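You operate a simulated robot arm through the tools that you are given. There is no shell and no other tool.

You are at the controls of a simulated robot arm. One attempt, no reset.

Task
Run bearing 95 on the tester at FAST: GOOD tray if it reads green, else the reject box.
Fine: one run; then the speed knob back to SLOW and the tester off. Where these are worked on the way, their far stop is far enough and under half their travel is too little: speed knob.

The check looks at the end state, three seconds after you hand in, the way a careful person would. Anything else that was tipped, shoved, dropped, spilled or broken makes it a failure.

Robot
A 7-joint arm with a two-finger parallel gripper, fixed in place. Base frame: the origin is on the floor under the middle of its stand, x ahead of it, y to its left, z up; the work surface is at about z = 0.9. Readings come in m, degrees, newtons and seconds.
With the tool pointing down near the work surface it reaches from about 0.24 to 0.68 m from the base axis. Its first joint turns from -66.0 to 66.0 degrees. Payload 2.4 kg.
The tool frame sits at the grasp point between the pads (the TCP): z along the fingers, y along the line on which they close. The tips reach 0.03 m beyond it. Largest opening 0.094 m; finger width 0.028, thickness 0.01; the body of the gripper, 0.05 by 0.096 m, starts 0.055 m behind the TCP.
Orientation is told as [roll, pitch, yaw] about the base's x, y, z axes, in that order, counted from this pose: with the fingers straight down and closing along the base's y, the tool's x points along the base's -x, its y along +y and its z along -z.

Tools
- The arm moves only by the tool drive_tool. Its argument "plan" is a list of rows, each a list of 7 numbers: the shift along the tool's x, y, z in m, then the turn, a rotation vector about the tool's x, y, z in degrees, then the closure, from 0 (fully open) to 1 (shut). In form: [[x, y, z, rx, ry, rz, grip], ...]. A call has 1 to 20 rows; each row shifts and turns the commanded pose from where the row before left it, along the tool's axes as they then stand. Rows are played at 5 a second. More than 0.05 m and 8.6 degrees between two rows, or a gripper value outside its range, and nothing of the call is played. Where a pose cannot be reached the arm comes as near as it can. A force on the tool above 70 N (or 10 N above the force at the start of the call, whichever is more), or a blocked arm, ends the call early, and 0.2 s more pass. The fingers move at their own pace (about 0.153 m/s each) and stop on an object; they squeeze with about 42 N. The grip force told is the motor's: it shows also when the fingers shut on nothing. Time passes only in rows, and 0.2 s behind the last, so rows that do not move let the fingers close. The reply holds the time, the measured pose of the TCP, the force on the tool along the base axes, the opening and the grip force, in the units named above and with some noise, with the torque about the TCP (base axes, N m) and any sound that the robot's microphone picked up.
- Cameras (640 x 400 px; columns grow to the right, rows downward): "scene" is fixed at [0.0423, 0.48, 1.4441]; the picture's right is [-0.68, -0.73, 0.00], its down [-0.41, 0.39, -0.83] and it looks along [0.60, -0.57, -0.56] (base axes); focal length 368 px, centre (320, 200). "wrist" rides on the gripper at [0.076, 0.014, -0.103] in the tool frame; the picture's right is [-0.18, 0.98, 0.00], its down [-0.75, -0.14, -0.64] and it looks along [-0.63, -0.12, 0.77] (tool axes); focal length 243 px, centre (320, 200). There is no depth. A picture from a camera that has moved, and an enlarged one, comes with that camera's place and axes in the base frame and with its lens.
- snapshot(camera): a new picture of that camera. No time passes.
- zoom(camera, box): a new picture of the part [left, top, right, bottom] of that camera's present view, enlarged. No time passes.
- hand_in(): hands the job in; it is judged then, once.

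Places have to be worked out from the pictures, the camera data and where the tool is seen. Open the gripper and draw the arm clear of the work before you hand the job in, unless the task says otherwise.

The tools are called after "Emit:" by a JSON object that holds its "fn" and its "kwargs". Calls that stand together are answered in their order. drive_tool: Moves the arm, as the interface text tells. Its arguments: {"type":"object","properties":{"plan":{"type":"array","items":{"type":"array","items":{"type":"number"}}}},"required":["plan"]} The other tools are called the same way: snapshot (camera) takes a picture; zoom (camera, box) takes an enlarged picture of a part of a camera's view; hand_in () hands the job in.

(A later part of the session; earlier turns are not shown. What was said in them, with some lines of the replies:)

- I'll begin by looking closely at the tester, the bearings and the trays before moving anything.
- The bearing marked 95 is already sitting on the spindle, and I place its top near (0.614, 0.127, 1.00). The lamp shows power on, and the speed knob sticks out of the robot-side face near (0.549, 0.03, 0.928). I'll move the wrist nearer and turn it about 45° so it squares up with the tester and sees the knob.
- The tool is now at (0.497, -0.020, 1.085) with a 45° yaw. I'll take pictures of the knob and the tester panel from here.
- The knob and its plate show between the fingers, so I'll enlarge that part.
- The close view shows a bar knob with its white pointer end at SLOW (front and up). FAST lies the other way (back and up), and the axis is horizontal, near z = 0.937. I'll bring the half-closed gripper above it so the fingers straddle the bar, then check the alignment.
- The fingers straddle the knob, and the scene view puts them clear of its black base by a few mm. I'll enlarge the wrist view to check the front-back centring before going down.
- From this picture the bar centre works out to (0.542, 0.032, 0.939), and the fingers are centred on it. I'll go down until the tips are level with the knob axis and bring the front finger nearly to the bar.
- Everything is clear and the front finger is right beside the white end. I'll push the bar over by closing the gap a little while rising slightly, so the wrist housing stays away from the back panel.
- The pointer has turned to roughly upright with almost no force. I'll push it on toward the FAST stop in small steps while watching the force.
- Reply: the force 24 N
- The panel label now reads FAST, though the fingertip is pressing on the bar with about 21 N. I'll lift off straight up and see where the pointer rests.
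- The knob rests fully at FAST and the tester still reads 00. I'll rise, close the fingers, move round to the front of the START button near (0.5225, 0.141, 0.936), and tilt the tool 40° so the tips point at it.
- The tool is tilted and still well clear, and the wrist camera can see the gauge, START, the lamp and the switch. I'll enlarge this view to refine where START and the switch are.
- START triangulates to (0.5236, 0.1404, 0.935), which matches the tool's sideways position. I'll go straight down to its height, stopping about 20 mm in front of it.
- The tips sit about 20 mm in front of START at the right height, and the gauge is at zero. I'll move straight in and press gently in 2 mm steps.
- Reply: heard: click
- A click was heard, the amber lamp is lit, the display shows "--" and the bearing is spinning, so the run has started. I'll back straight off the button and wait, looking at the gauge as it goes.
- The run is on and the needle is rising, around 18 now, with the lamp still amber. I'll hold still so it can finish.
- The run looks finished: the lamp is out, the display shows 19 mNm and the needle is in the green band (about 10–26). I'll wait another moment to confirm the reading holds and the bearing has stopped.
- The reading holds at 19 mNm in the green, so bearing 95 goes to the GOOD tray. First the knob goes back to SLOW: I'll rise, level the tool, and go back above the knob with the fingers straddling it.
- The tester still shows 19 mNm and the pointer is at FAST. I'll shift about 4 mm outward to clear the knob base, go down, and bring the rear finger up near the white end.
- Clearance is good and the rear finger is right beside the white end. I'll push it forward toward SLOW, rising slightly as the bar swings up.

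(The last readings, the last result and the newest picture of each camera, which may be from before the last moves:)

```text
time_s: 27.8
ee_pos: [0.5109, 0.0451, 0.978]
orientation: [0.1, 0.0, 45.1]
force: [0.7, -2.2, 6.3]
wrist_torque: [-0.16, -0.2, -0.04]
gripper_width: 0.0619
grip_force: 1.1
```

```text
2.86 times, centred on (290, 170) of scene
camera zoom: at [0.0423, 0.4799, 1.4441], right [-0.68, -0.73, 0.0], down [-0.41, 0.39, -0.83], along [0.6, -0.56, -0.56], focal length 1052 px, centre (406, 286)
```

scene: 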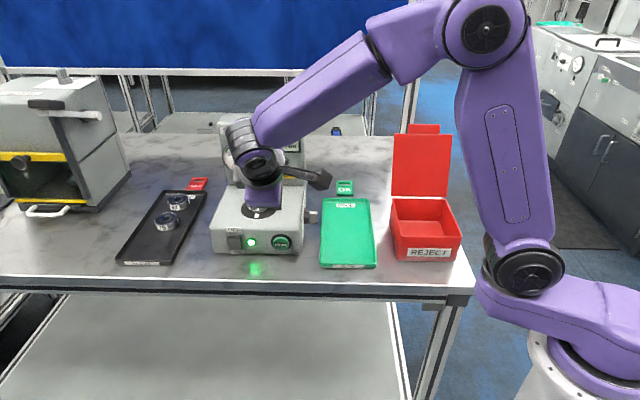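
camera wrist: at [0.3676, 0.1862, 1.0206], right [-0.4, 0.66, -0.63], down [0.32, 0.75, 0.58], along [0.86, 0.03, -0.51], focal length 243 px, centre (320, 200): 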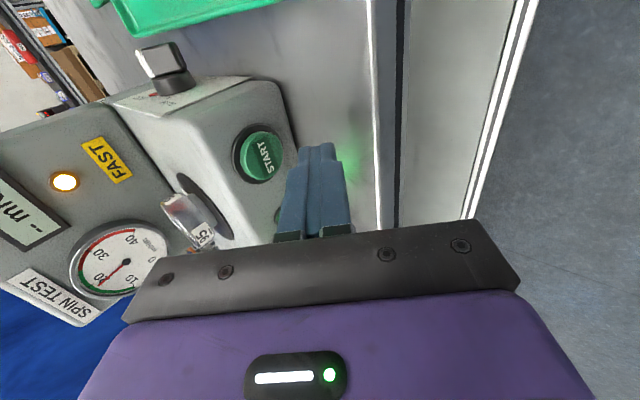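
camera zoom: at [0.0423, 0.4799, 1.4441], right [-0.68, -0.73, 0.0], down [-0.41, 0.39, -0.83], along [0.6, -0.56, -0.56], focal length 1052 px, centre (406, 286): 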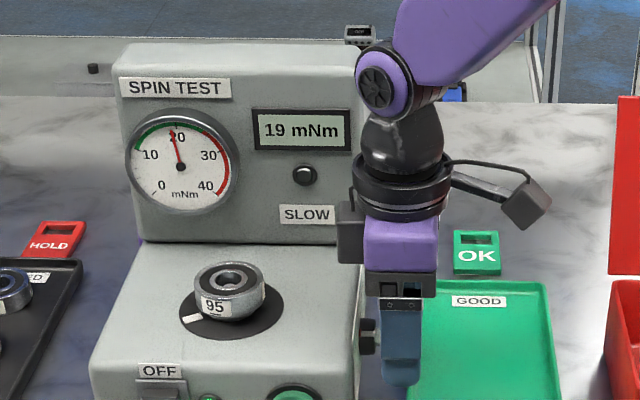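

The label is back to SLOW and light contact remains. I'll give it another 2 mm to be sure of the stop, then lift off and check the pointer.

Emit:
{"fn": "drive_tool", "kwargs": {"plan": [[0, 0.001, 0, 0, 0, 0, 0.36], [0, 0.001, 0, 0, 0, 0, 0.36], [0, 0, 0, 0, 0, 0, 0.36], [0, -0.001, -0.004, 0, 0, 0, 0.36], [0, -0.003, -0.01, 0, 0, 0, 0.36], [0, -0.005, -0.02, 0, 0, 0, 0.36], [0, -0.005, -0.02, 0, 0, 0, 0.36], [0, 0, 0, 0, 0, 0, 0.36]]}}

Emit:
{"fn": "zoom", "kwargs": {"camera": "wrist", "box": [240, 80, 400, 190]}}

Emit:
{"fn": "zoom", "kwargs": {"camera": "scene", "box": [290, 195, 350, 235]}}

```text
time_s: 29.6
ee_pos: [0.5197, 0.0358, 1.0317]
orientation: [-0.1, 0.0, 44.9]
force: [0.1, 0.6, -0.2]
wrist_torque: [-0.01, 0.02, 0.02]
gripper_width: 0.0604
grip_force: 0.1
```

```text
3.64 times, centred on (320, 135) of wrist
camera zoom: at [0.456, -0.0077, 1.133], right [-0.57, 0.82, 0.0], down [0.63, 0.43, 0.64], along [0.53, 0.36, -0.77], focal length 882 px, centre (320, 436)
```

zoom: 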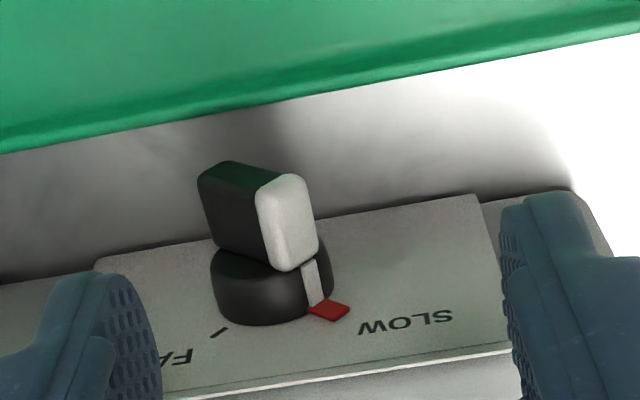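

```text
10.00 times, centred on (320, 215) of scene
camera zoom: at [0.0423, 0.48, 1.4441], right [-0.68, -0.73, 0.0], down [-0.41, 0.39, -0.83], along [0.6, -0.57, -0.56], focal length 3683 px, centre (320, 50)
```

zoom: 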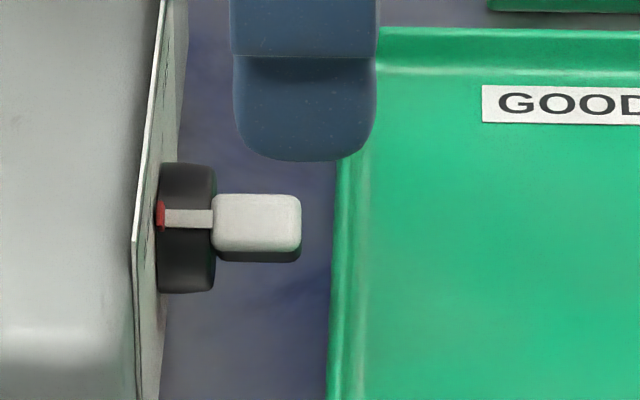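

The knob looks exactly as it did at the start, at SLOW. Next is the power switch near (0.592, 0.210, 0.935): I'll rise, close the fingers, move round in front of it high up, and tilt the tool again.

Emit:
{"fn": "drive_tool", "kwargs": {"plan": [[0, 0, -0.035, 0, 0, 0, 1], [0, 0, -0.034, 0, 0, 0, 1], [0, 0.04, 0, 0, 0, 0, 1], [0, 0.04, 0, 0, 0, 0, 1], [0, 0.039, 0, 0, 0, 0, 1], [-0.0435, 0, 0, 0, 0, 0, 1], [-0.0435, 0, 0, 0, 0, 0, 1], [-0.0435, 0, 0, 0, 0, 0, 1], [-0.0435, 0, 0, 0, 0, 0, 1], [0, 0, 0, 8, 0, 0, 1], [0, 0, 0, 8, 0, 0, 1], [0, 0, 0, 8, 0, 0, 1], [0, 0, 0, 8, 0, 0, 1], [0, 0, 0, 8, 0, 0, 1], [0, 0, 0, 0, 0, 0, 1]]}}

Emit:
{"fn": "snapshot", "kwargs": {"camera": "wrist"}}

Emit:
{"fn": "zoom", "kwargs": {"camera": "scene", "box": [205, 215, 275, 265]}}

```text
time_s: 32.8
ee_pos: [0.5578, 0.2419, 1.0998]
orientation: [-40.1, 0.0, 45.1]
force: [-0.3, -0.6, 0.4]
wrist_torque: [-0.02, 0.02, 0.02]
gripper_width: 0.0
grip_force: 33.1
```

```text
taken
camera wrist: at [0.4507, 0.2433, 1.1689], right [-0.4, 0.66, -0.63], down [0.32, 0.75, 0.58], along [0.86, 0.03, -0.51], focal length 243 px, centre (320, 200)
```

wrist: 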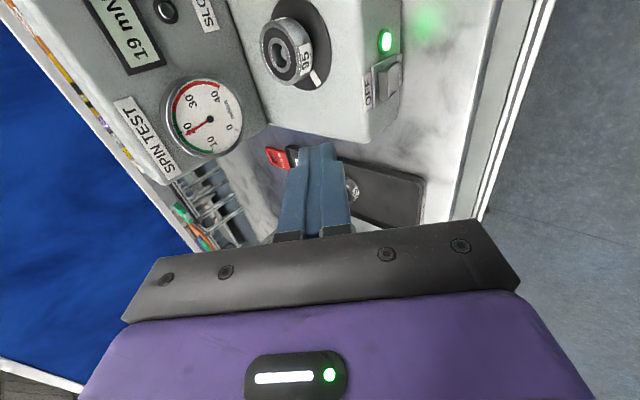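

```text
8.00 times, centred on (240, 240) of scene
camera zoom: at [0.0423, 0.48, 1.4441], right [-0.68, -0.73, 0.0], down [-0.41, 0.39, -0.83], along [0.6, -0.57, -0.56], focal length 2946 px, centre (960, -120)
```

zoom: 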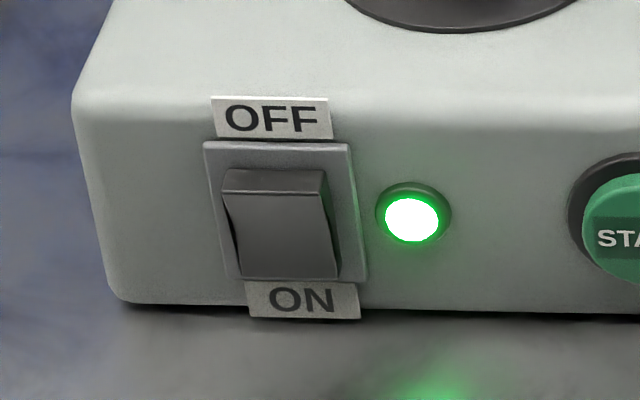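

The switch's upper (OFF) end sticks out and its lower (ON) end is pressed in, so pushing the upper half turns it off. I'll enlarge the wrist view to place that upper half accurately.

Emit:
{"fn": "zoom", "kwargs": {"camera": "wrist", "box": [345, 20, 425, 130]}}

```text
3.64 times, centred on (385, 75) of wrist
camera zoom: at [0.4507, 0.2433, 1.1689], right [-0.4, 0.66, -0.63], down [0.32, 0.75, 0.58], along [0.86, 0.03, -0.51], focal length 882 px, centre (84, 654)
```

zoom: 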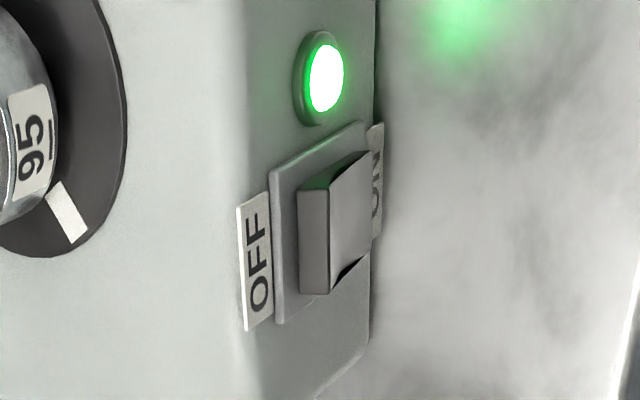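

The rocker's protruding top edge works out to about (0.589, 0.211, 0.9475). I'll lower the tips to about z = 0.943, still some 15 mm in front of it, and check.

Emit:
{"fn": "drive_tool", "kwargs": {"plan": [[0, 0.018, 0.02145, 0, 0, 0, 1], [0, 0.018, 0.02145, 0, 0, 0, 1], [0, 0.018, 0.02145, 0, 0, 0, 1], [0, 0.018, 0.02145, 0, 0, 0, 1], [0, 0.018, 0.02145, 0, 0, 0, 1], [0, 0, 0, 0, 0, 0, 1]]}}

Emit:
{"fn": "snapshot", "kwargs": {"camera": "wrist"}}

Emit:
{"fn": "zoom", "kwargs": {"camera": "wrist", "box": [220, 90, 360, 240]}}

Emit:
{"fn": "snapshot", "kwargs": {"camera": "scene"}}

```text
time_s: 34.2
ee_pos: [0.5585, 0.2437, 0.9594]
orientation: [-40.0, -0.1, 44.9]
force: [-0.1, 0.3, 0.1]
wrist_torque: [-0.02, 0.03, -0.02]
gripper_width: 0.0001
grip_force: 33.1
```

```text
taken
camera wrist: at [0.4492, 0.2436, 1.0282], right [-0.4, 0.66, -0.63], down [0.32, 0.75, 0.58], along [0.86, 0.03, -0.51], focal length 243 px, centre (320, 200)
```

wrist: 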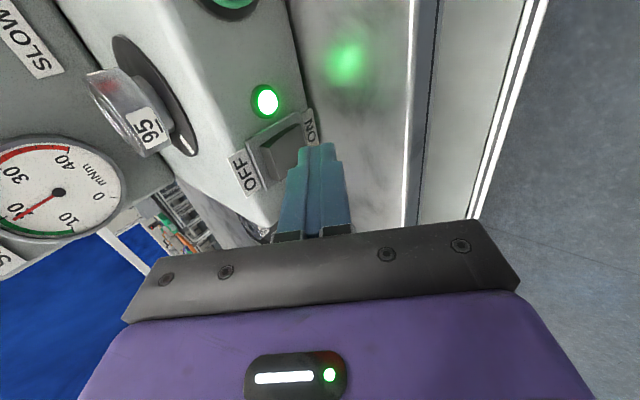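

```text
2.67 times, centred on (290, 165) of wrist
camera zoom: at [0.4492, 0.2436, 1.0282], right [-0.4, 0.66, -0.63], down [0.32, 0.75, 0.58], along [0.86, 0.03, -0.51], focal length 647 px, centre (400, 293)
```

zoom: 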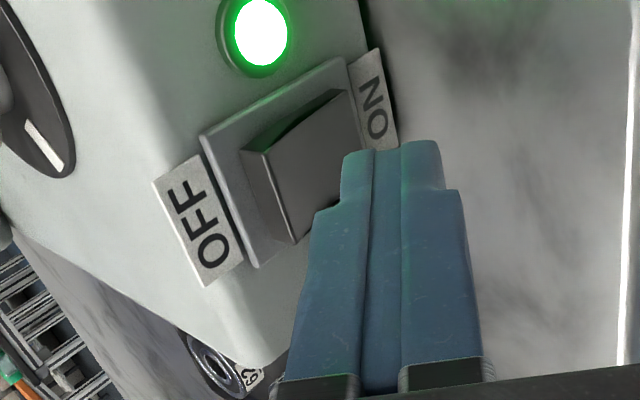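

```text
taken
```

scene: 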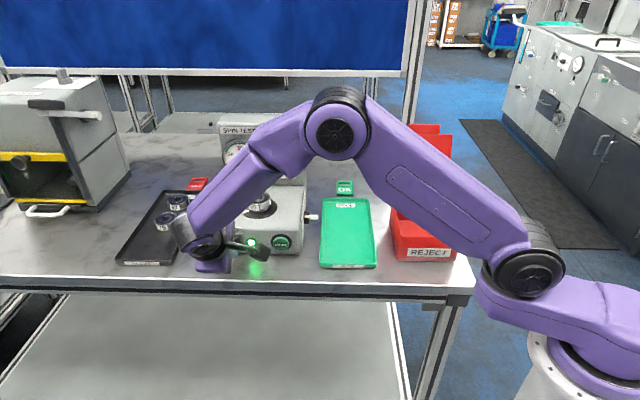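

The tips are in front of the switch, but this view suggests the top edge is slightly higher, near z = 0.951. I'll raise the tips 5 mm, nudge 2 mm sideways to centre them, and advance in small steps.

Emit:
{"fn": "drive_tool", "kwargs": {"plan": [[0.002, -0.0032, -0.0038, 0, 0, 0, 1], [0, -0.00383, 0.00321, 0, 0, 0, 1], [0, -0.00383, 0.00321, 0, 0, 0, 1], [0, -0.00153, 0.00129, 0, 0, 0, 1], [0, -0.00153, 0.00129, 0, 0, 0, 1], [0, -0.00153, 0.00129, 0, 0, 0, 1]]}}

Emit:
{"fn": "zoom", "kwargs": {"camera": "wrist", "box": [200, 60, 360, 240]}}

```text
time_s: 35.6
ee_pos: [0.569, 0.2307, 0.9646]
orientation: [-39.9, -0.1, 45.1]
force: [-2.6, 2.4, 2.6]
wrist_torque: [0.02, 0.01, -0.06]
gripper_width: 0.0
grip_force: 33.4
heard: click
```

```text
2.22 times, centred on (280, 150) of wrist
camera zoom: at [0.4603, 0.2314, 1.0336], right [-0.4, 0.66, -0.63], down [0.32, 0.75, 0.58], along [0.86, 0.04, -0.51], focal length 539 px, centre (409, 311)
```

zoom: 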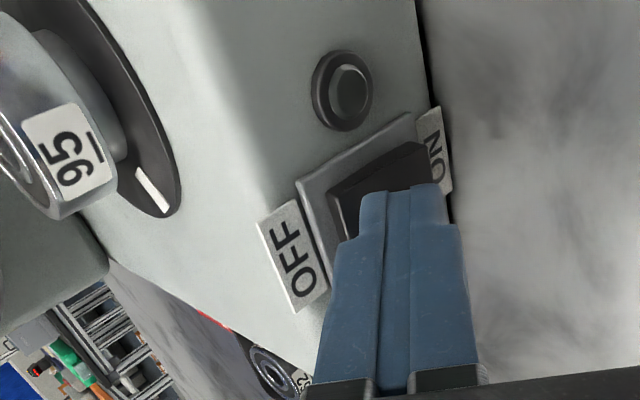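

A click was heard and the lamp went dark. I'll push another 3 mm so the rocker is fully over, then back off and look.

Emit:
{"fn": "drive_tool", "kwargs": {"plan": [[0, -0.00115, 0.00096, 0, 0, 0, 1], [0, -0.00115, 0.00096, 0, 0, 0, 1], [0, 0, 0, 0, 0, 0, 1], [0, 0.00766, -0.00643, 0, 0, 0, 1], [0, 0.00766, -0.00643, 0, 0, 0, 1], [0, 0.00766, -0.00643, 0, 0, 0, 1], [0, 0, 0, 0, 0, 0, 1]]}}

Emit:
{"fn": "zoom", "kwargs": {"camera": "wrist", "box": [200, 60, 360, 240]}}

Emit:
{"fn": "snapshot", "kwargs": {"camera": "wrist"}}

```text
time_s: 37.2
ee_pos: [0.549, 0.2504, 0.965]
orientation: [-40.0, 0.1, 45.0]
force: [0.5, -0.5, -0.1]
wrist_torque: [-0.02, 0.0, 0.01]
gripper_width: 0.0
grip_force: 32.9
```

```text
2.22 times, centred on (280, 150) of wrist
camera zoom: at [0.4414, 0.2503, 1.0342], right [-0.4, 0.66, -0.63], down [0.32, 0.75, 0.58], along [0.86, 0.03, -0.51], focal length 539 px, centre (409, 311)
```

zoom: 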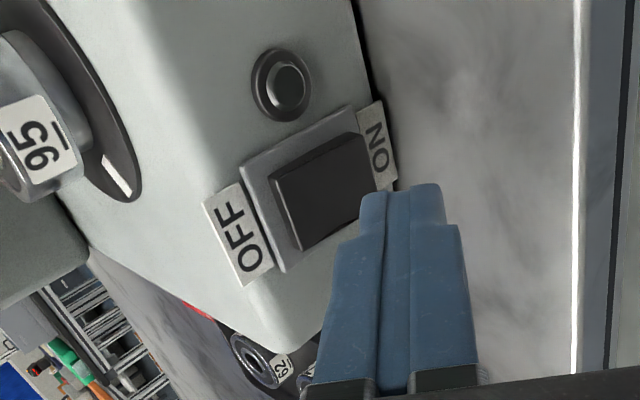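

```text
taken
camera wrist: at [0.4414, 0.2503, 1.0342], right [-0.4, 0.66, -0.63], down [0.32, 0.75, 0.58], along [0.86, 0.03, -0.51], focal length 243 px, centre (320, 200)
```

wrist: 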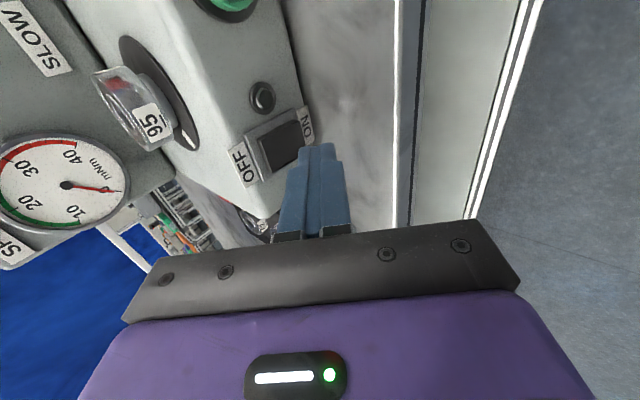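

The tester is off: lamp dark, needle at zero, rocker over to OFF. Now for the bearing: I'll rise, level the tool, open the fingers and go above the bearing at about (0.614, 0.127).

Emit:
{"fn": "drive_tool", "kwargs": {"plan": [[0, -0.018, -0.02145, 0, 0, 0, 1], [0, -0.018, -0.02145, 0, 0, 0, 1], [0, -0.018, -0.02145, 0, 0, 0, 1], [0, -0.018, -0.02145, 0, 0, 0, 1], [0, -0.018, -0.02145, 0, 0, 0, 1], [0, 0, 0, -8, 0, 0, 0], [0, 0, 0, -8, 0, 0, 0], [0, 0, 0, -8, 0, 0, 0], [0, 0, 0, -8, 0, 0, 0], [0, 0, 0, -8, 0, 0, 0], [0.0208, -0.0334, 0, 0, 0, 0, 0], [0.0208, -0.0334, 0, 0, 0, 0, 0], [0, -0.0334, 0, 0, 0, 0, 0], [0, -0.0334, 0, 0, 0, 0, 0], [0, 0, 0, 0, 0, 0, 0]]}}

Emit:
{"fn": "snapshot", "kwargs": {"camera": "wrist"}}

Emit:
{"fn": "snapshot", "kwargs": {"camera": "scene"}}

```text
time_s: 40.4
ee_pos: [0.6155, 0.1247, 1.1036]
orientation: [0.1, 0.0, 45.0]
force: [-0.4, -0.3, -0.4]
wrist_torque: [-0.01, 0.0, -0.01]
gripper_width: 0.0941
grip_force: 0.0
```

```text
taken
camera wrist: at [0.5508, 0.0799, 1.2061], right [-0.57, 0.82, 0.0], down [0.63, 0.43, 0.64], along [0.53, 0.36, -0.77], focal length 243 px, centre (320, 200)
```

wrist: 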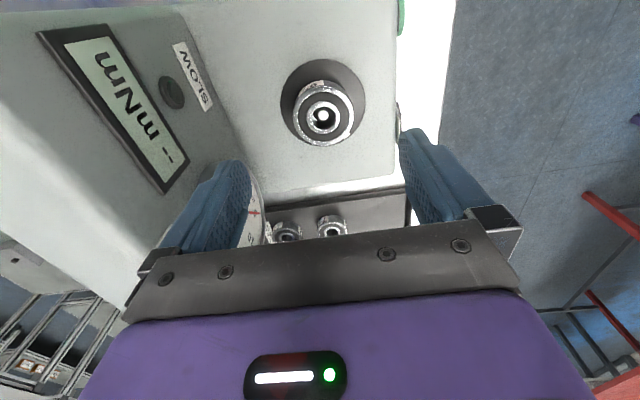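

```text
taken
```

scene: 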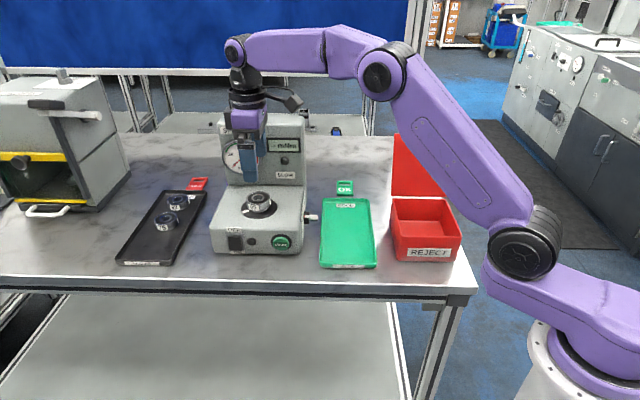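

I'm above the bearing with the fingers open. I'll check the panel state and measure the bearing's place from both cameras.

Emit:
{"fn": "zoom", "kwargs": {"camera": "wrist", "box": [260, 50, 380, 160]}}

Emit:
{"fn": "zoom", "kwargs": {"camera": "scene", "box": [205, 110, 335, 260]}}

Emit:
{"fn": "zoom", "kwargs": {"camera": "scene", "box": [225, 175, 295, 225]}}

```text
3.64 times, centred on (320, 105) of wrist
camera zoom: at [0.5508, 0.0799, 1.2061], right [-0.57, 0.82, 0.0], down [0.63, 0.43, 0.64], along [0.53, 0.36, -0.77], focal length 882 px, centre (320, 546)
```

zoom: 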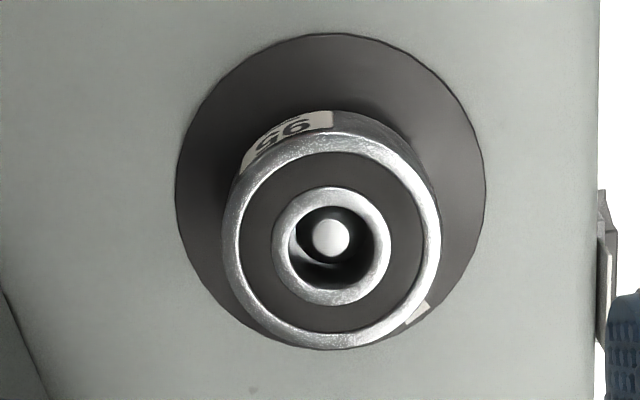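

```text
2.67 times, centred on (270, 185) of scene
camera zoom: at [0.0424, 0.48, 1.4441], right [-0.68, -0.73, 0.0], down [-0.41, 0.39, -0.83], along [0.6, -0.57, -0.56], focal length 982 px, centre (453, 240)
```

zoom: 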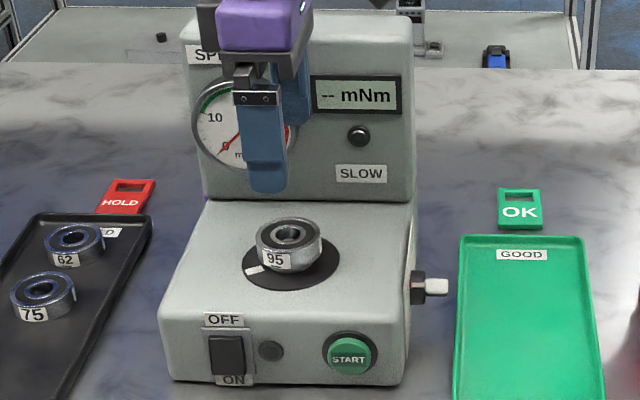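

```text
8.00 times, centred on (260, 200) of scene
camera zoom: at [0.0424, 0.48, 1.4441], right [-0.68, -0.73, 0.0], down [-0.41, 0.39, -0.83], along [0.6, -0.57, -0.56], focal length 2946 px, centre (800, 200)
```

zoom: 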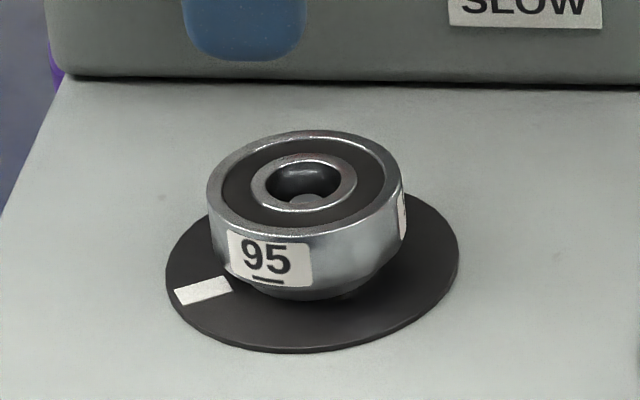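

The panel is dark except "-- mNm", with the speed label at SLOW and the needle at zero. Both cameras put the bearing at (0.6146, 0.1262) with its top at z = 1.000, so I'll centre on it and go down until the tips are just above the disc (disc top about 0.972).

Emit:
{"fn": "drive_tool", "kwargs": {"plan": [[-0.0014, 0.0015, 0, 0, 0, 0, 0], [0, 0, 0.025, 0, 0, 0, 0], [0, 0, 0.025, 0, 0, 0, 0], [0, 0, 0.025, 0, 0, 0, 0], [0, 0, 0.01, 0, 0, 0, 0], [0, 0, 0.01, 0, 0, 0, 0], [0, 0, 0, 0, 0, 0, 0]]}}

Emit:
{"fn": "zoom", "kwargs": {"camera": "scene", "box": [210, 140, 310, 230]}}

Emit:
{"fn": "snapshot", "kwargs": {"camera": "wrist"}}

```text
time_s: 42.0
ee_pos: [0.6151, 0.1286, 1.0088]
orientation: [0.0, 0.0, 45.0]
force: [0.0, 0.2, -0.2]
wrist_torque: [0.01, -0.02, -0.03]
gripper_width: 0.094
grip_force: 0.0
```

```text
4.44 times, centred on (260, 185) of scene
camera zoom: at [0.0423, 0.48, 1.4441], right [-0.68, -0.73, 0.0], down [-0.41, 0.39, -0.83], along [0.6, -0.57, -0.56], focal length 1637 px, centre (587, 267)
```

zoom: 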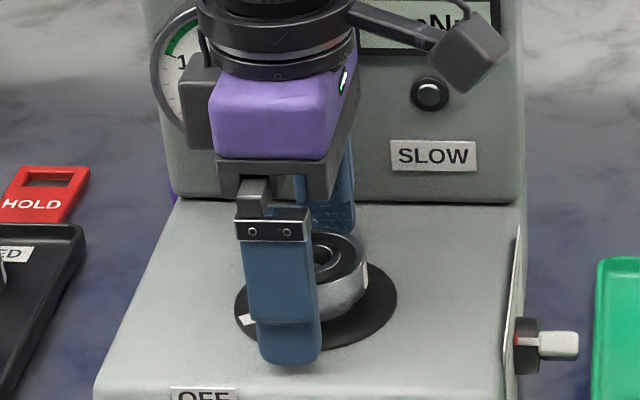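

```text
taken
camera wrist: at [0.5519, 0.0849, 1.1117], right [-0.57, 0.82, 0.0], down [0.63, 0.43, 0.64], along [0.53, 0.36, -0.77], focal length 243 px, centre (320, 200)
```

wrist: 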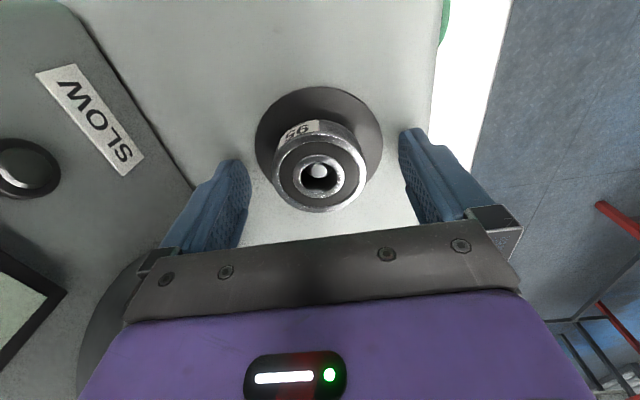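

The fingers are either side of the bearing with no contact. I'll enlarge the wrist view once to check the centring before closing.

Emit:
{"fn": "zoom", "kwargs": {"camera": "wrist", "box": [230, 80, 430, 230]}}

```text
2.67 times, centred on (330, 155) of wrist
camera zoom: at [0.5519, 0.0849, 1.1117], right [-0.57, 0.82, 0.0], down [0.63, 0.43, 0.64], along [0.53, 0.36, -0.77], focal length 647 px, centre (293, 320)
```

zoom: 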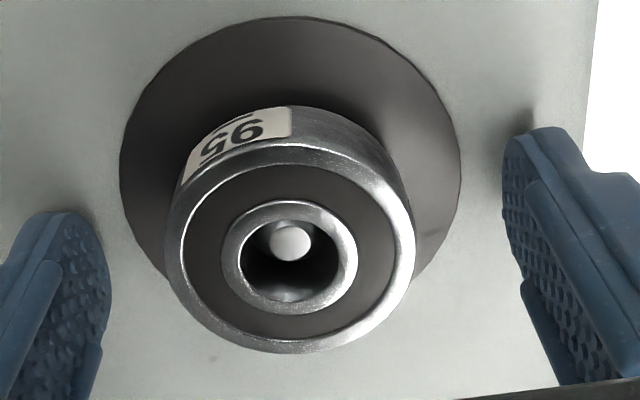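

The bearing is about 2.3 mm off the tool's centre sideways and 1 mm front to back. I'll correct that and close on it.

Emit:
{"fn": "drive_tool", "kwargs": {"plan": [[0.0023, -0.0009, 0, 0, 0, 0, 0], [0, 0, 0, 0, 0, 0, 0.2], [0, 0, 0, 0, 0, 0, 0.35], [0, 0, 0, 0, 0, 0, 0.42], [0, 0, 0, 0, 0, 0, 0.46], [0, 0, 0, 0, 0, 0, 0.6], [0, 0, 0, 0, 0, 0, 0.6], [0, 0, 0, 0, 0, 0, 0.6]]}}

Emit:
{"fn": "zoom", "kwargs": {"camera": "wrist", "box": [220, 80, 420, 230]}}

Emit:
{"fn": "zoom", "kwargs": {"camera": "scene", "box": [210, 140, 310, 230]}}

```text
time_s: 43.8
ee_pos: [0.6141, 0.1263, 1.0107]
orientation: [0.1, 0.0, 45.0]
force: [0.8, -1.1, 1.5]
wrist_torque: [0.02, -0.02, -0.04]
gripper_width: 0.0507
grip_force: 42.2
```

```text
2.67 times, centred on (320, 155) of wrist
camera zoom: at [0.5501, 0.0831, 1.1123], right [-0.56, 0.83, 0.0], down [0.63, 0.43, 0.64], along [0.53, 0.36, -0.77], focal length 647 px, centre (320, 320)
```

zoom: 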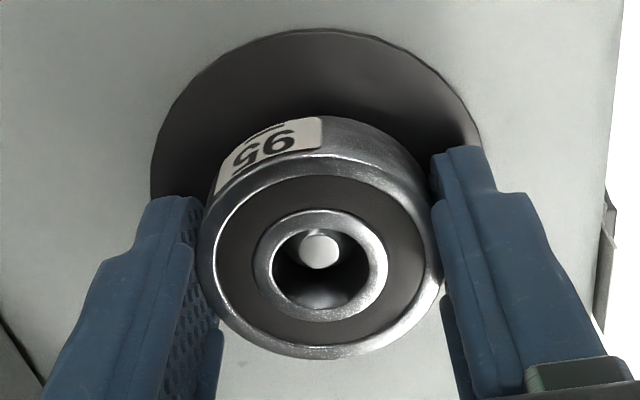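

```text
4.44 times, centred on (260, 185) of scene
camera zoom: at [0.0423, 0.48, 1.4441], right [-0.68, -0.73, 0.0], down [-0.41, 0.39, -0.83], along [0.6, -0.57, -0.56], focal length 1637 px, centre (587, 267)
```

zoom: 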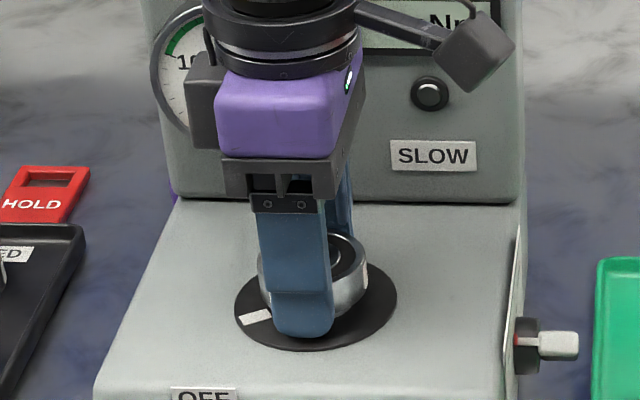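

It's gripped, with a 51 mm opening and 42 N squeeze. I'll lift straight up, slowly at first to clear the spindle.

Emit:
{"fn": "drive_tool", "kwargs": {"plan": [[0, 0, -0.004, 0, 0, 0, 0.6], [0, 0, -0.006, 0, 0, 0, 0.6], [0, 0, -0.01, 0, 0, 0, 0.6], [0, 0, -0.015, 0, 0, 0, 0.6], [0, 0, -0.02, 0, 0, 0, 0.6], [0, 0, -0.02, 0, 0, 0, 0.6], [0, 0, -0.015, 0, 0, 0, 0.6], [0, 0, 0, 0, 0, 0, 0.6]]}}

Emit:
{"fn": "snapshot", "kwargs": {"camera": "scene"}}

Emit:
{"fn": "snapshot", "kwargs": {"camera": "wrist"}}

```text
time_s: 45.6
ee_pos: [0.6154, 0.1254, 1.1012]
orientation: [0.1, 0.0, 45.0]
force: [1.1, 0.8, -1.8]
wrist_torque: [0.01, -0.01, 0.02]
gripper_width: 0.0505
grip_force: 42.1
```

```text
taken
```

scene: 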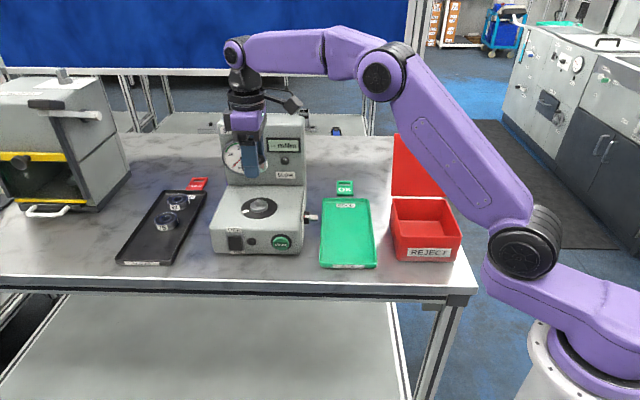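

```text
taken
camera wrist: at [0.5506, 0.0821, 1.2036], right [-0.57, 0.82, 0.0], down [0.63, 0.43, 0.64], along [0.53, 0.36, -0.77], focal length 243 px, centre (320, 200)
```

wrist: 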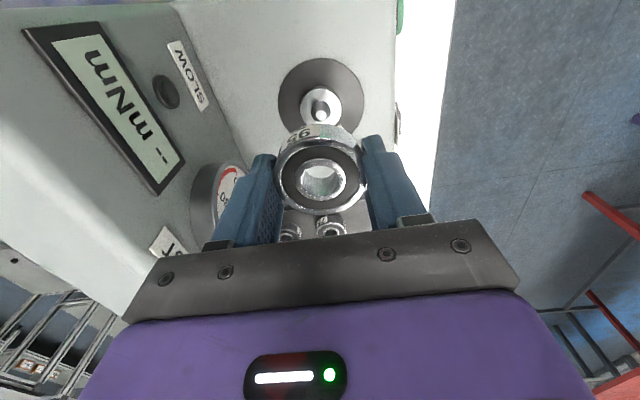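

The bearing is off the spindle and held level. The reading was green, so I'll carry it sideways to above the middle of the GOOD tray, about (0.477, -0.011).

Emit:
{"fn": "drive_tool", "kwargs": {"plan": [[0.02, 0, 0, 0, 0, 0, 0.6], [0.035, 0, 0, 0, 0, 0, 0.6], [0.04, 0, 0, 0, 0, 0, 0.6], [0.04, 0, 0, 0, 0, 0, 0.6], [0.035, 0, 0, 0, 0, 0, 0.6], [0.025, 0, 0, 0, 0, 0, 0.6], [0, 0, 0, 0, 0, 0, 0.6]]}}

Emit:
{"fn": "snapshot", "kwargs": {"camera": "scene"}}

Emit:
{"fn": "snapshot", "kwargs": {"camera": "wrist"}}

```text
time_s: 47.2
ee_pos: [0.4753, -0.0133, 1.0986]
orientation: [0.0, 0.0, 45.0]
force: [-0.3, 0.8, -2.1]
wrist_torque: [-0.01, 0.02, 0.0]
gripper_width: 0.0506
grip_force: 42.0
```

```text
taken
```

scene: 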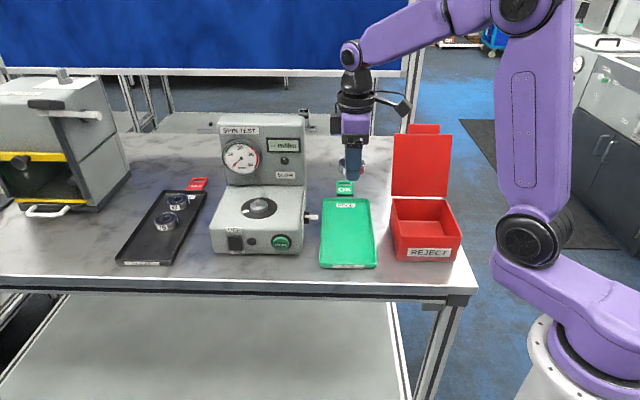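

```text
taken
camera wrist: at [0.4114, -0.0572, 1.201], right [-0.57, 0.82, 0.0], down [0.63, 0.43, 0.64], along [0.53, 0.36, -0.77], focal length 243 px, centre (320, 200)
```

wrist: 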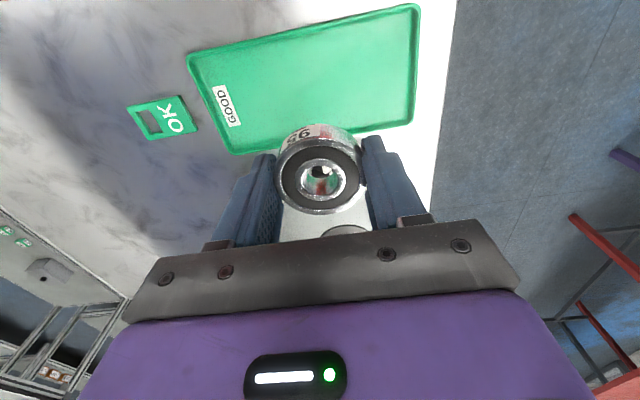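

The wrist view puts the tray at e1 0.273–0.387 and b 0.243–0.477 along and across the table, so the bearing sits above its middle. I'll lower it most of the way and check.

Emit:
{"fn": "drive_tool", "kwargs": {"plan": [[0, 0, 0.03, 0, 0, 0, 0.6], [0, 0, 0.035, 0, 0, 0, 0.6], [0, 0, 0.035, 0, 0, 0, 0.6], [0, 0, 0.025, 0, 0, 0, 0.6], [0, 0, 0.015, 0, 0, 0, 0.6], [0, 0, 0.01, 0, 0, 0, 0.6], [0, 0, 0, 0, 0, 0, 0.6]]}}

Emit:
{"fn": "zoom", "kwargs": {"camera": "scene", "box": [300, 150, 400, 280]}}

Emit:
{"fn": "snapshot", "kwargs": {"camera": "wrist"}}

```text
time_s: 48.8
ee_pos: [0.4757, -0.0112, 0.9494]
orientation: [0.1, 0.1, 45.0]
force: [-0.3, 0.0, -2.1]
wrist_torque: [0.04, -0.02, 0.02]
gripper_width: 0.0502
grip_force: 41.7
```

```text
3.08 times, centred on (350, 215) of scene
camera zoom: at [0.0424, 0.48, 1.4441], right [-0.68, -0.73, 0.0], down [-0.41, 0.39, -0.83], along [0.6, -0.57, -0.56], focal length 1133 px, centre (228, 154)
```

zoom: 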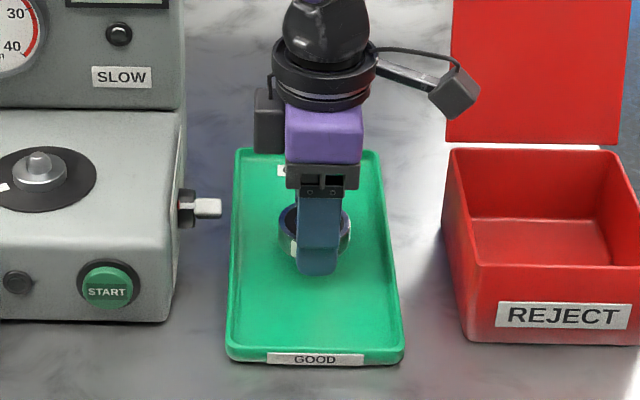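

```text
taken
camera wrist: at [0.4115, -0.0561, 1.0517], right [-0.57, 0.82, 0.0], down [0.63, 0.43, 0.64], along [0.53, 0.36, -0.77], focal length 243 px, centre (320, 200)
```

wrist: 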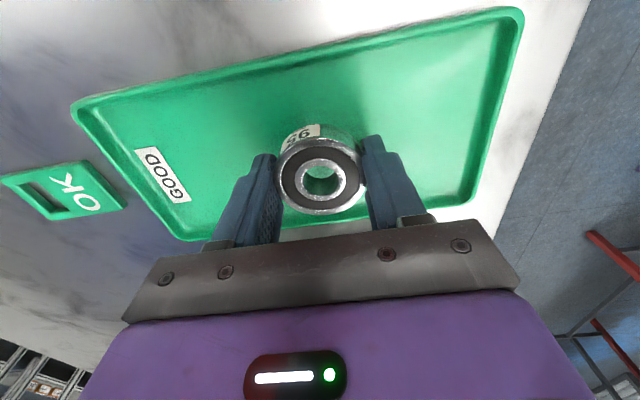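

The bearing is over the middle of the GOOD tray, with the tips about 15 mm above its floor. I'll go down in small steps.

Emit:
{"fn": "drive_tool", "kwargs": {"plan": [[0, 0, 0.004, 0, 0, 0, 0.6], [0, 0, 0.003, 0, 0, 0, 0.6], [0, 0, 0.002, 0, 0, 0, 0.6], [0, 0, 0.002, 0, 0, 0, 0.6], [0, 0, 0, 0, 0, 0, 0.6]]}}

Emit:
{"fn": "zoom", "kwargs": {"camera": "scene", "box": [320, 190, 380, 250]}}

Emit:
{"fn": "zoom", "kwargs": {"camera": "wrist", "box": [240, 100, 420, 240]}}

```text
time_s: 50.0
ee_pos: [0.4757, -0.0116, 0.9371]
orientation: [0.1, 0.0, 45.0]
force: [-0.2, -0.4, -1.3]
wrist_torque: [0.0, 0.0, -0.02]
gripper_width: 0.0506
grip_force: 41.4
```

```text
6.67 times, centred on (350, 220) of scene
camera zoom: at [0.0424, 0.48, 1.4441], right [-0.68, -0.73, 0.0], down [-0.41, 0.39, -0.83], along [0.6, -0.57, -0.56], focal length 2456 px, centre (120, 67)
```

zoom: 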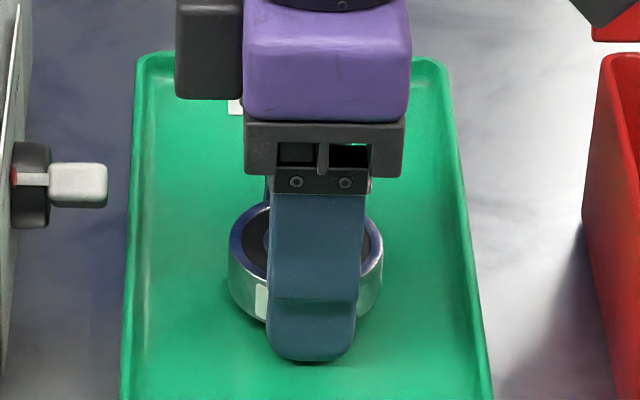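

```text
2.86 times, centred on (330, 170) of wrist
camera zoom: at [0.4114, -0.0557, 1.0397], right [-0.57, 0.82, 0.0], down [0.63, 0.43, 0.64], along [0.53, 0.36, -0.77], focal length 693 px, centre (291, 286)
```

zoom: 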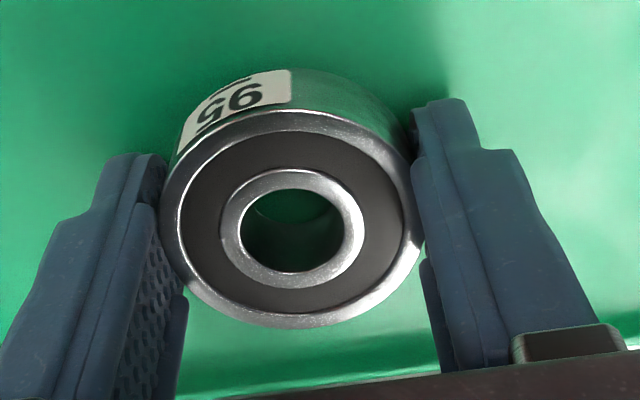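

The tips are within a few mm of the tray floor and there's no contact yet. I'll go on in 1 mm steps until they just touch.

Emit:
{"fn": "drive_tool", "kwargs": {"plan": [[0, 0, 0.001, 0, 0, 0, 0.6], [0, 0, 0.001, 0, 0, 0, 0.6], [0, 0, 0, 0, 0, 0, 0.6]]}}

```text
time_s: 50.8
ee_pos: [0.4766, -0.012, 0.936]
orientation: [0.0, 0.0, 45.0]
force: [0.4, 1.1, -1.7]
wrist_torque: [-0.01, -0.04, 0.01]
gripper_width: 0.0503
grip_force: 42.3
```

No contact yet, with the force unchanged at -1.7 N. I'll take two more 1 mm steps.

Emit:
{"fn": "drive_tool", "kwargs": {"plan": [[0, 0, 0.001, 0, 0, 0, 0.6], [0, 0, 0.001, 0, 0, 0, 0.6], [0, 0, 0, 0, 0, 0, 0.6]]}}

Emit:
{"fn": "zoom", "kwargs": {"camera": "scene", "box": [320, 190, 380, 250]}}

```text
time_s: 51.6
ee_pos: [0.4749, -0.0129, 0.9357]
orientation: [0.0, -0.1, 45.0]
force: [-6.4, -5.2, 16.0]
wrist_torque: [0.09, 0.27, 0.12]
gripper_width: 0.0504
grip_force: 41.9
```

```text
6.67 times, centred on (350, 220) of scene
camera zoom: at [0.0419, 0.4799, 1.4441], right [-0.68, -0.73, 0.0], down [-0.41, 0.39, -0.83], along [0.6, -0.56, -0.56], focal length 2456 px, centre (120, 67)
```

zoom: 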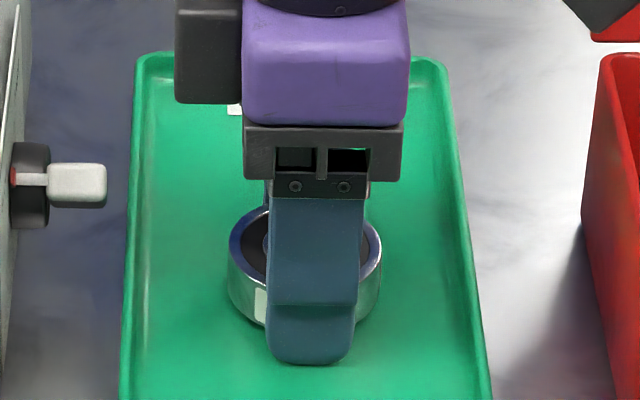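

The tips have just touched the tray floor, at about 16 N. I'll back up 1.5 mm so nothing drags, then open gently and let the bearing settle.

Emit:
{"fn": "drive_tool", "kwargs": {"plan": [[0, 0, -0.0015, 0, 0, 0, 0.6], [0, 0, 0, 0, 0, 0, 0.6], [0, 0, 0, 0, 0, 0, 0.44], [0, 0, 0, 0, 0, 0, 0.4], [0, 0, 0, 0, 0, 0, 0.3], [0, 0, 0, 0, 0, 0, 0.15], [0, 0, 0, 0, 0, 0, 0.15]]}}

Emit:
{"fn": "zoom", "kwargs": {"camera": "wrist", "box": [220, 80, 440, 240]}}

Emit:
{"fn": "zoom", "kwargs": {"camera": "scene", "box": [310, 180, 390, 280]}}

```text
time_s: 53.2
ee_pos: [0.476, -0.0111, 0.9365]
orientation: [0.0, -0.1, 45.0]
force: [1.1, 0.4, 0.1]
wrist_torque: [-0.01, -0.02, -0.02]
gripper_width: 0.0799
grip_force: 0.0
```

```text
2.50 times, centred on (330, 160) of wrist
camera zoom: at [0.4124, -0.0554, 1.0382], right [-0.57, 0.82, 0.0], down [0.63, 0.43, 0.64], along [0.53, 0.36, -0.77], focal length 606 px, centre (295, 300)
```

zoom: 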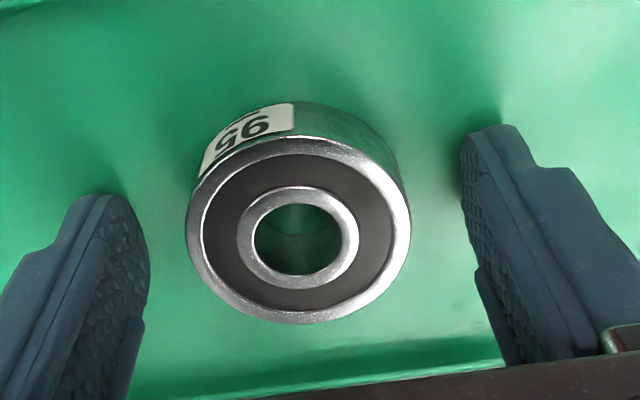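

```text
4.00 times, centred on (350, 230) of scene
camera zoom: at [0.0423, 0.48, 1.4441], right [-0.68, -0.73, 0.0], down [-0.41, 0.39, -0.83], along [0.6, -0.57, -0.56], focal length 1473 px, centre (200, 80)
```

zoom: 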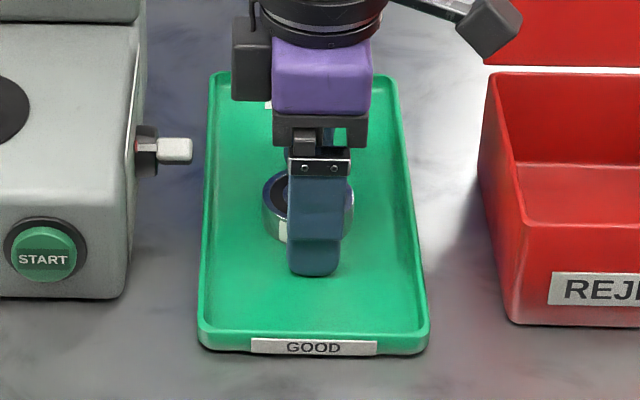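

The bearing is free and lying flat in the GOOD tray between the open fingers. I'll rise straight up and then draw back toward the start pose for a final look.

Emit:
{"fn": "drive_tool", "kwargs": {"plan": [[0, 0, -0.01, 0, 0, 0, 0.1], [0, 0, -0.02, 0, 0, 0, 0], [0, 0, -0.035, 0, 0, 0, 0], [0, 0, -0.04, 0, 0, 0, 0], [0, 0, -0.04, 0, 0, 0, 0], [0, 0, -0.04, 0, 0, 0, 0], [0, 0, -0.04, 0, 0, 0, 0], [0.04, 0, 0, 0, 0, 0, 0], [0.04, 0, 0, 0, 0, 0, 0], [0, 0, 0, 0, 0, 0, 0]]}}

Emit:
{"fn": "snapshot", "kwargs": {"camera": "scene"}}

Emit:
{"fn": "zoom", "kwargs": {"camera": "scene", "box": [200, 105, 400, 275]}}

Emit:
{"fn": "snapshot", "kwargs": {"camera": "wrist"}}

```text
time_s: 55.4
ee_pos: [0.4196, -0.0656, 1.161]
orientation: [0.0, 0.0, 45.1]
force: [0.6, 1.2, -1.0]
wrist_torque: [0.0, 0.02, 0.0]
gripper_width: 0.0943
grip_force: 0.0
```

```text
taken
```

scene: 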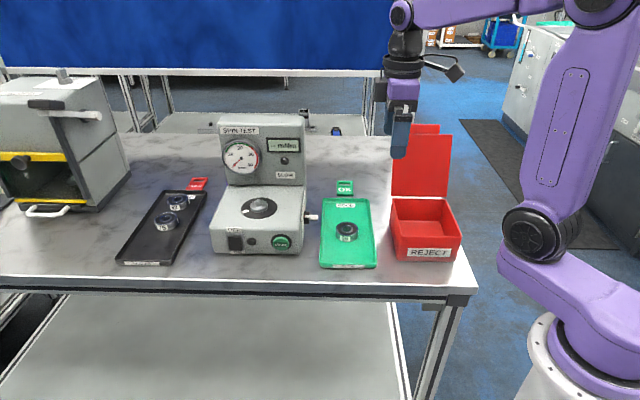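

```text
2.35 times, centred on (300, 190) of scene
camera zoom: at [0.0423, 0.48, 1.4441], right [-0.68, -0.73, 0.0], down [-0.41, 0.39, -0.83], along [0.6, -0.57, -0.56], focal length 867 px, centre (367, 224)
```

zoom: 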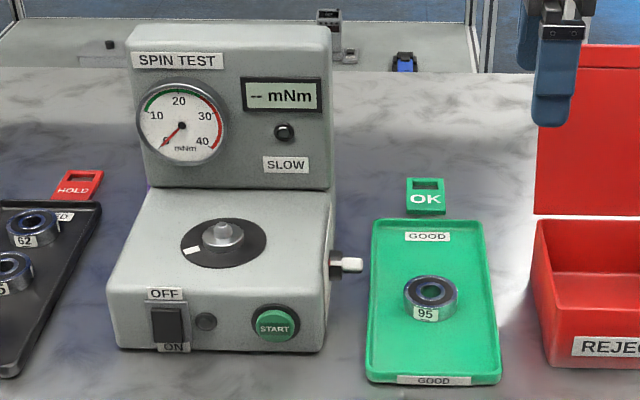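

```text
taken
camera wrist: at [0.3556, -0.1099, 1.2635], right [-0.57, 0.82, 0.0], down [0.63, 0.43, 0.64], along [0.53, 0.36, -0.77], focal length 243 px, centre (320, 200)
```

wrist: 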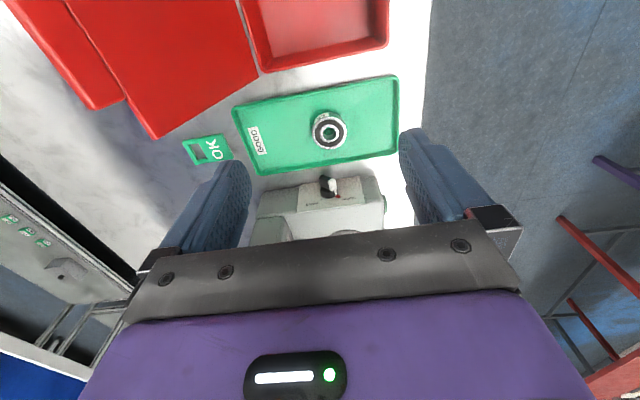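

The final pictures show bearing 95 flat in the GOOD tray, the knob at SLOW, the switch at OFF with the lamp dark, and the other bearings, tags and box undisturbed. The gripper is open and clear, so I'm handing in.

Emit:
{"fn": "hand_in", "kwargs": {}}

```text
The job is handed in.
```

Bearing 95 read 19 mNm at FAST, inside the green band (about 10–26), so it is now in the GOOD tray.

- **Test:** I turned the knob to FAST, pressed START once, and the reading held steady after the run ended.
- **Tester:** the speed knob is back at SLOW. The power switch is OFF with its lamp dark, though the display still shows "-- mNm".
- **Placement:** the gripper could not set the bearing fully down because its tips touched the tray floor first. I let it go a few millimetres above the floor and it settled flat.

The final pictures show nothing else moved: the other two bearings, the tags and the reject box are where they were. The gripper is open and clear of the work. I handed the job in and got no verdict back.
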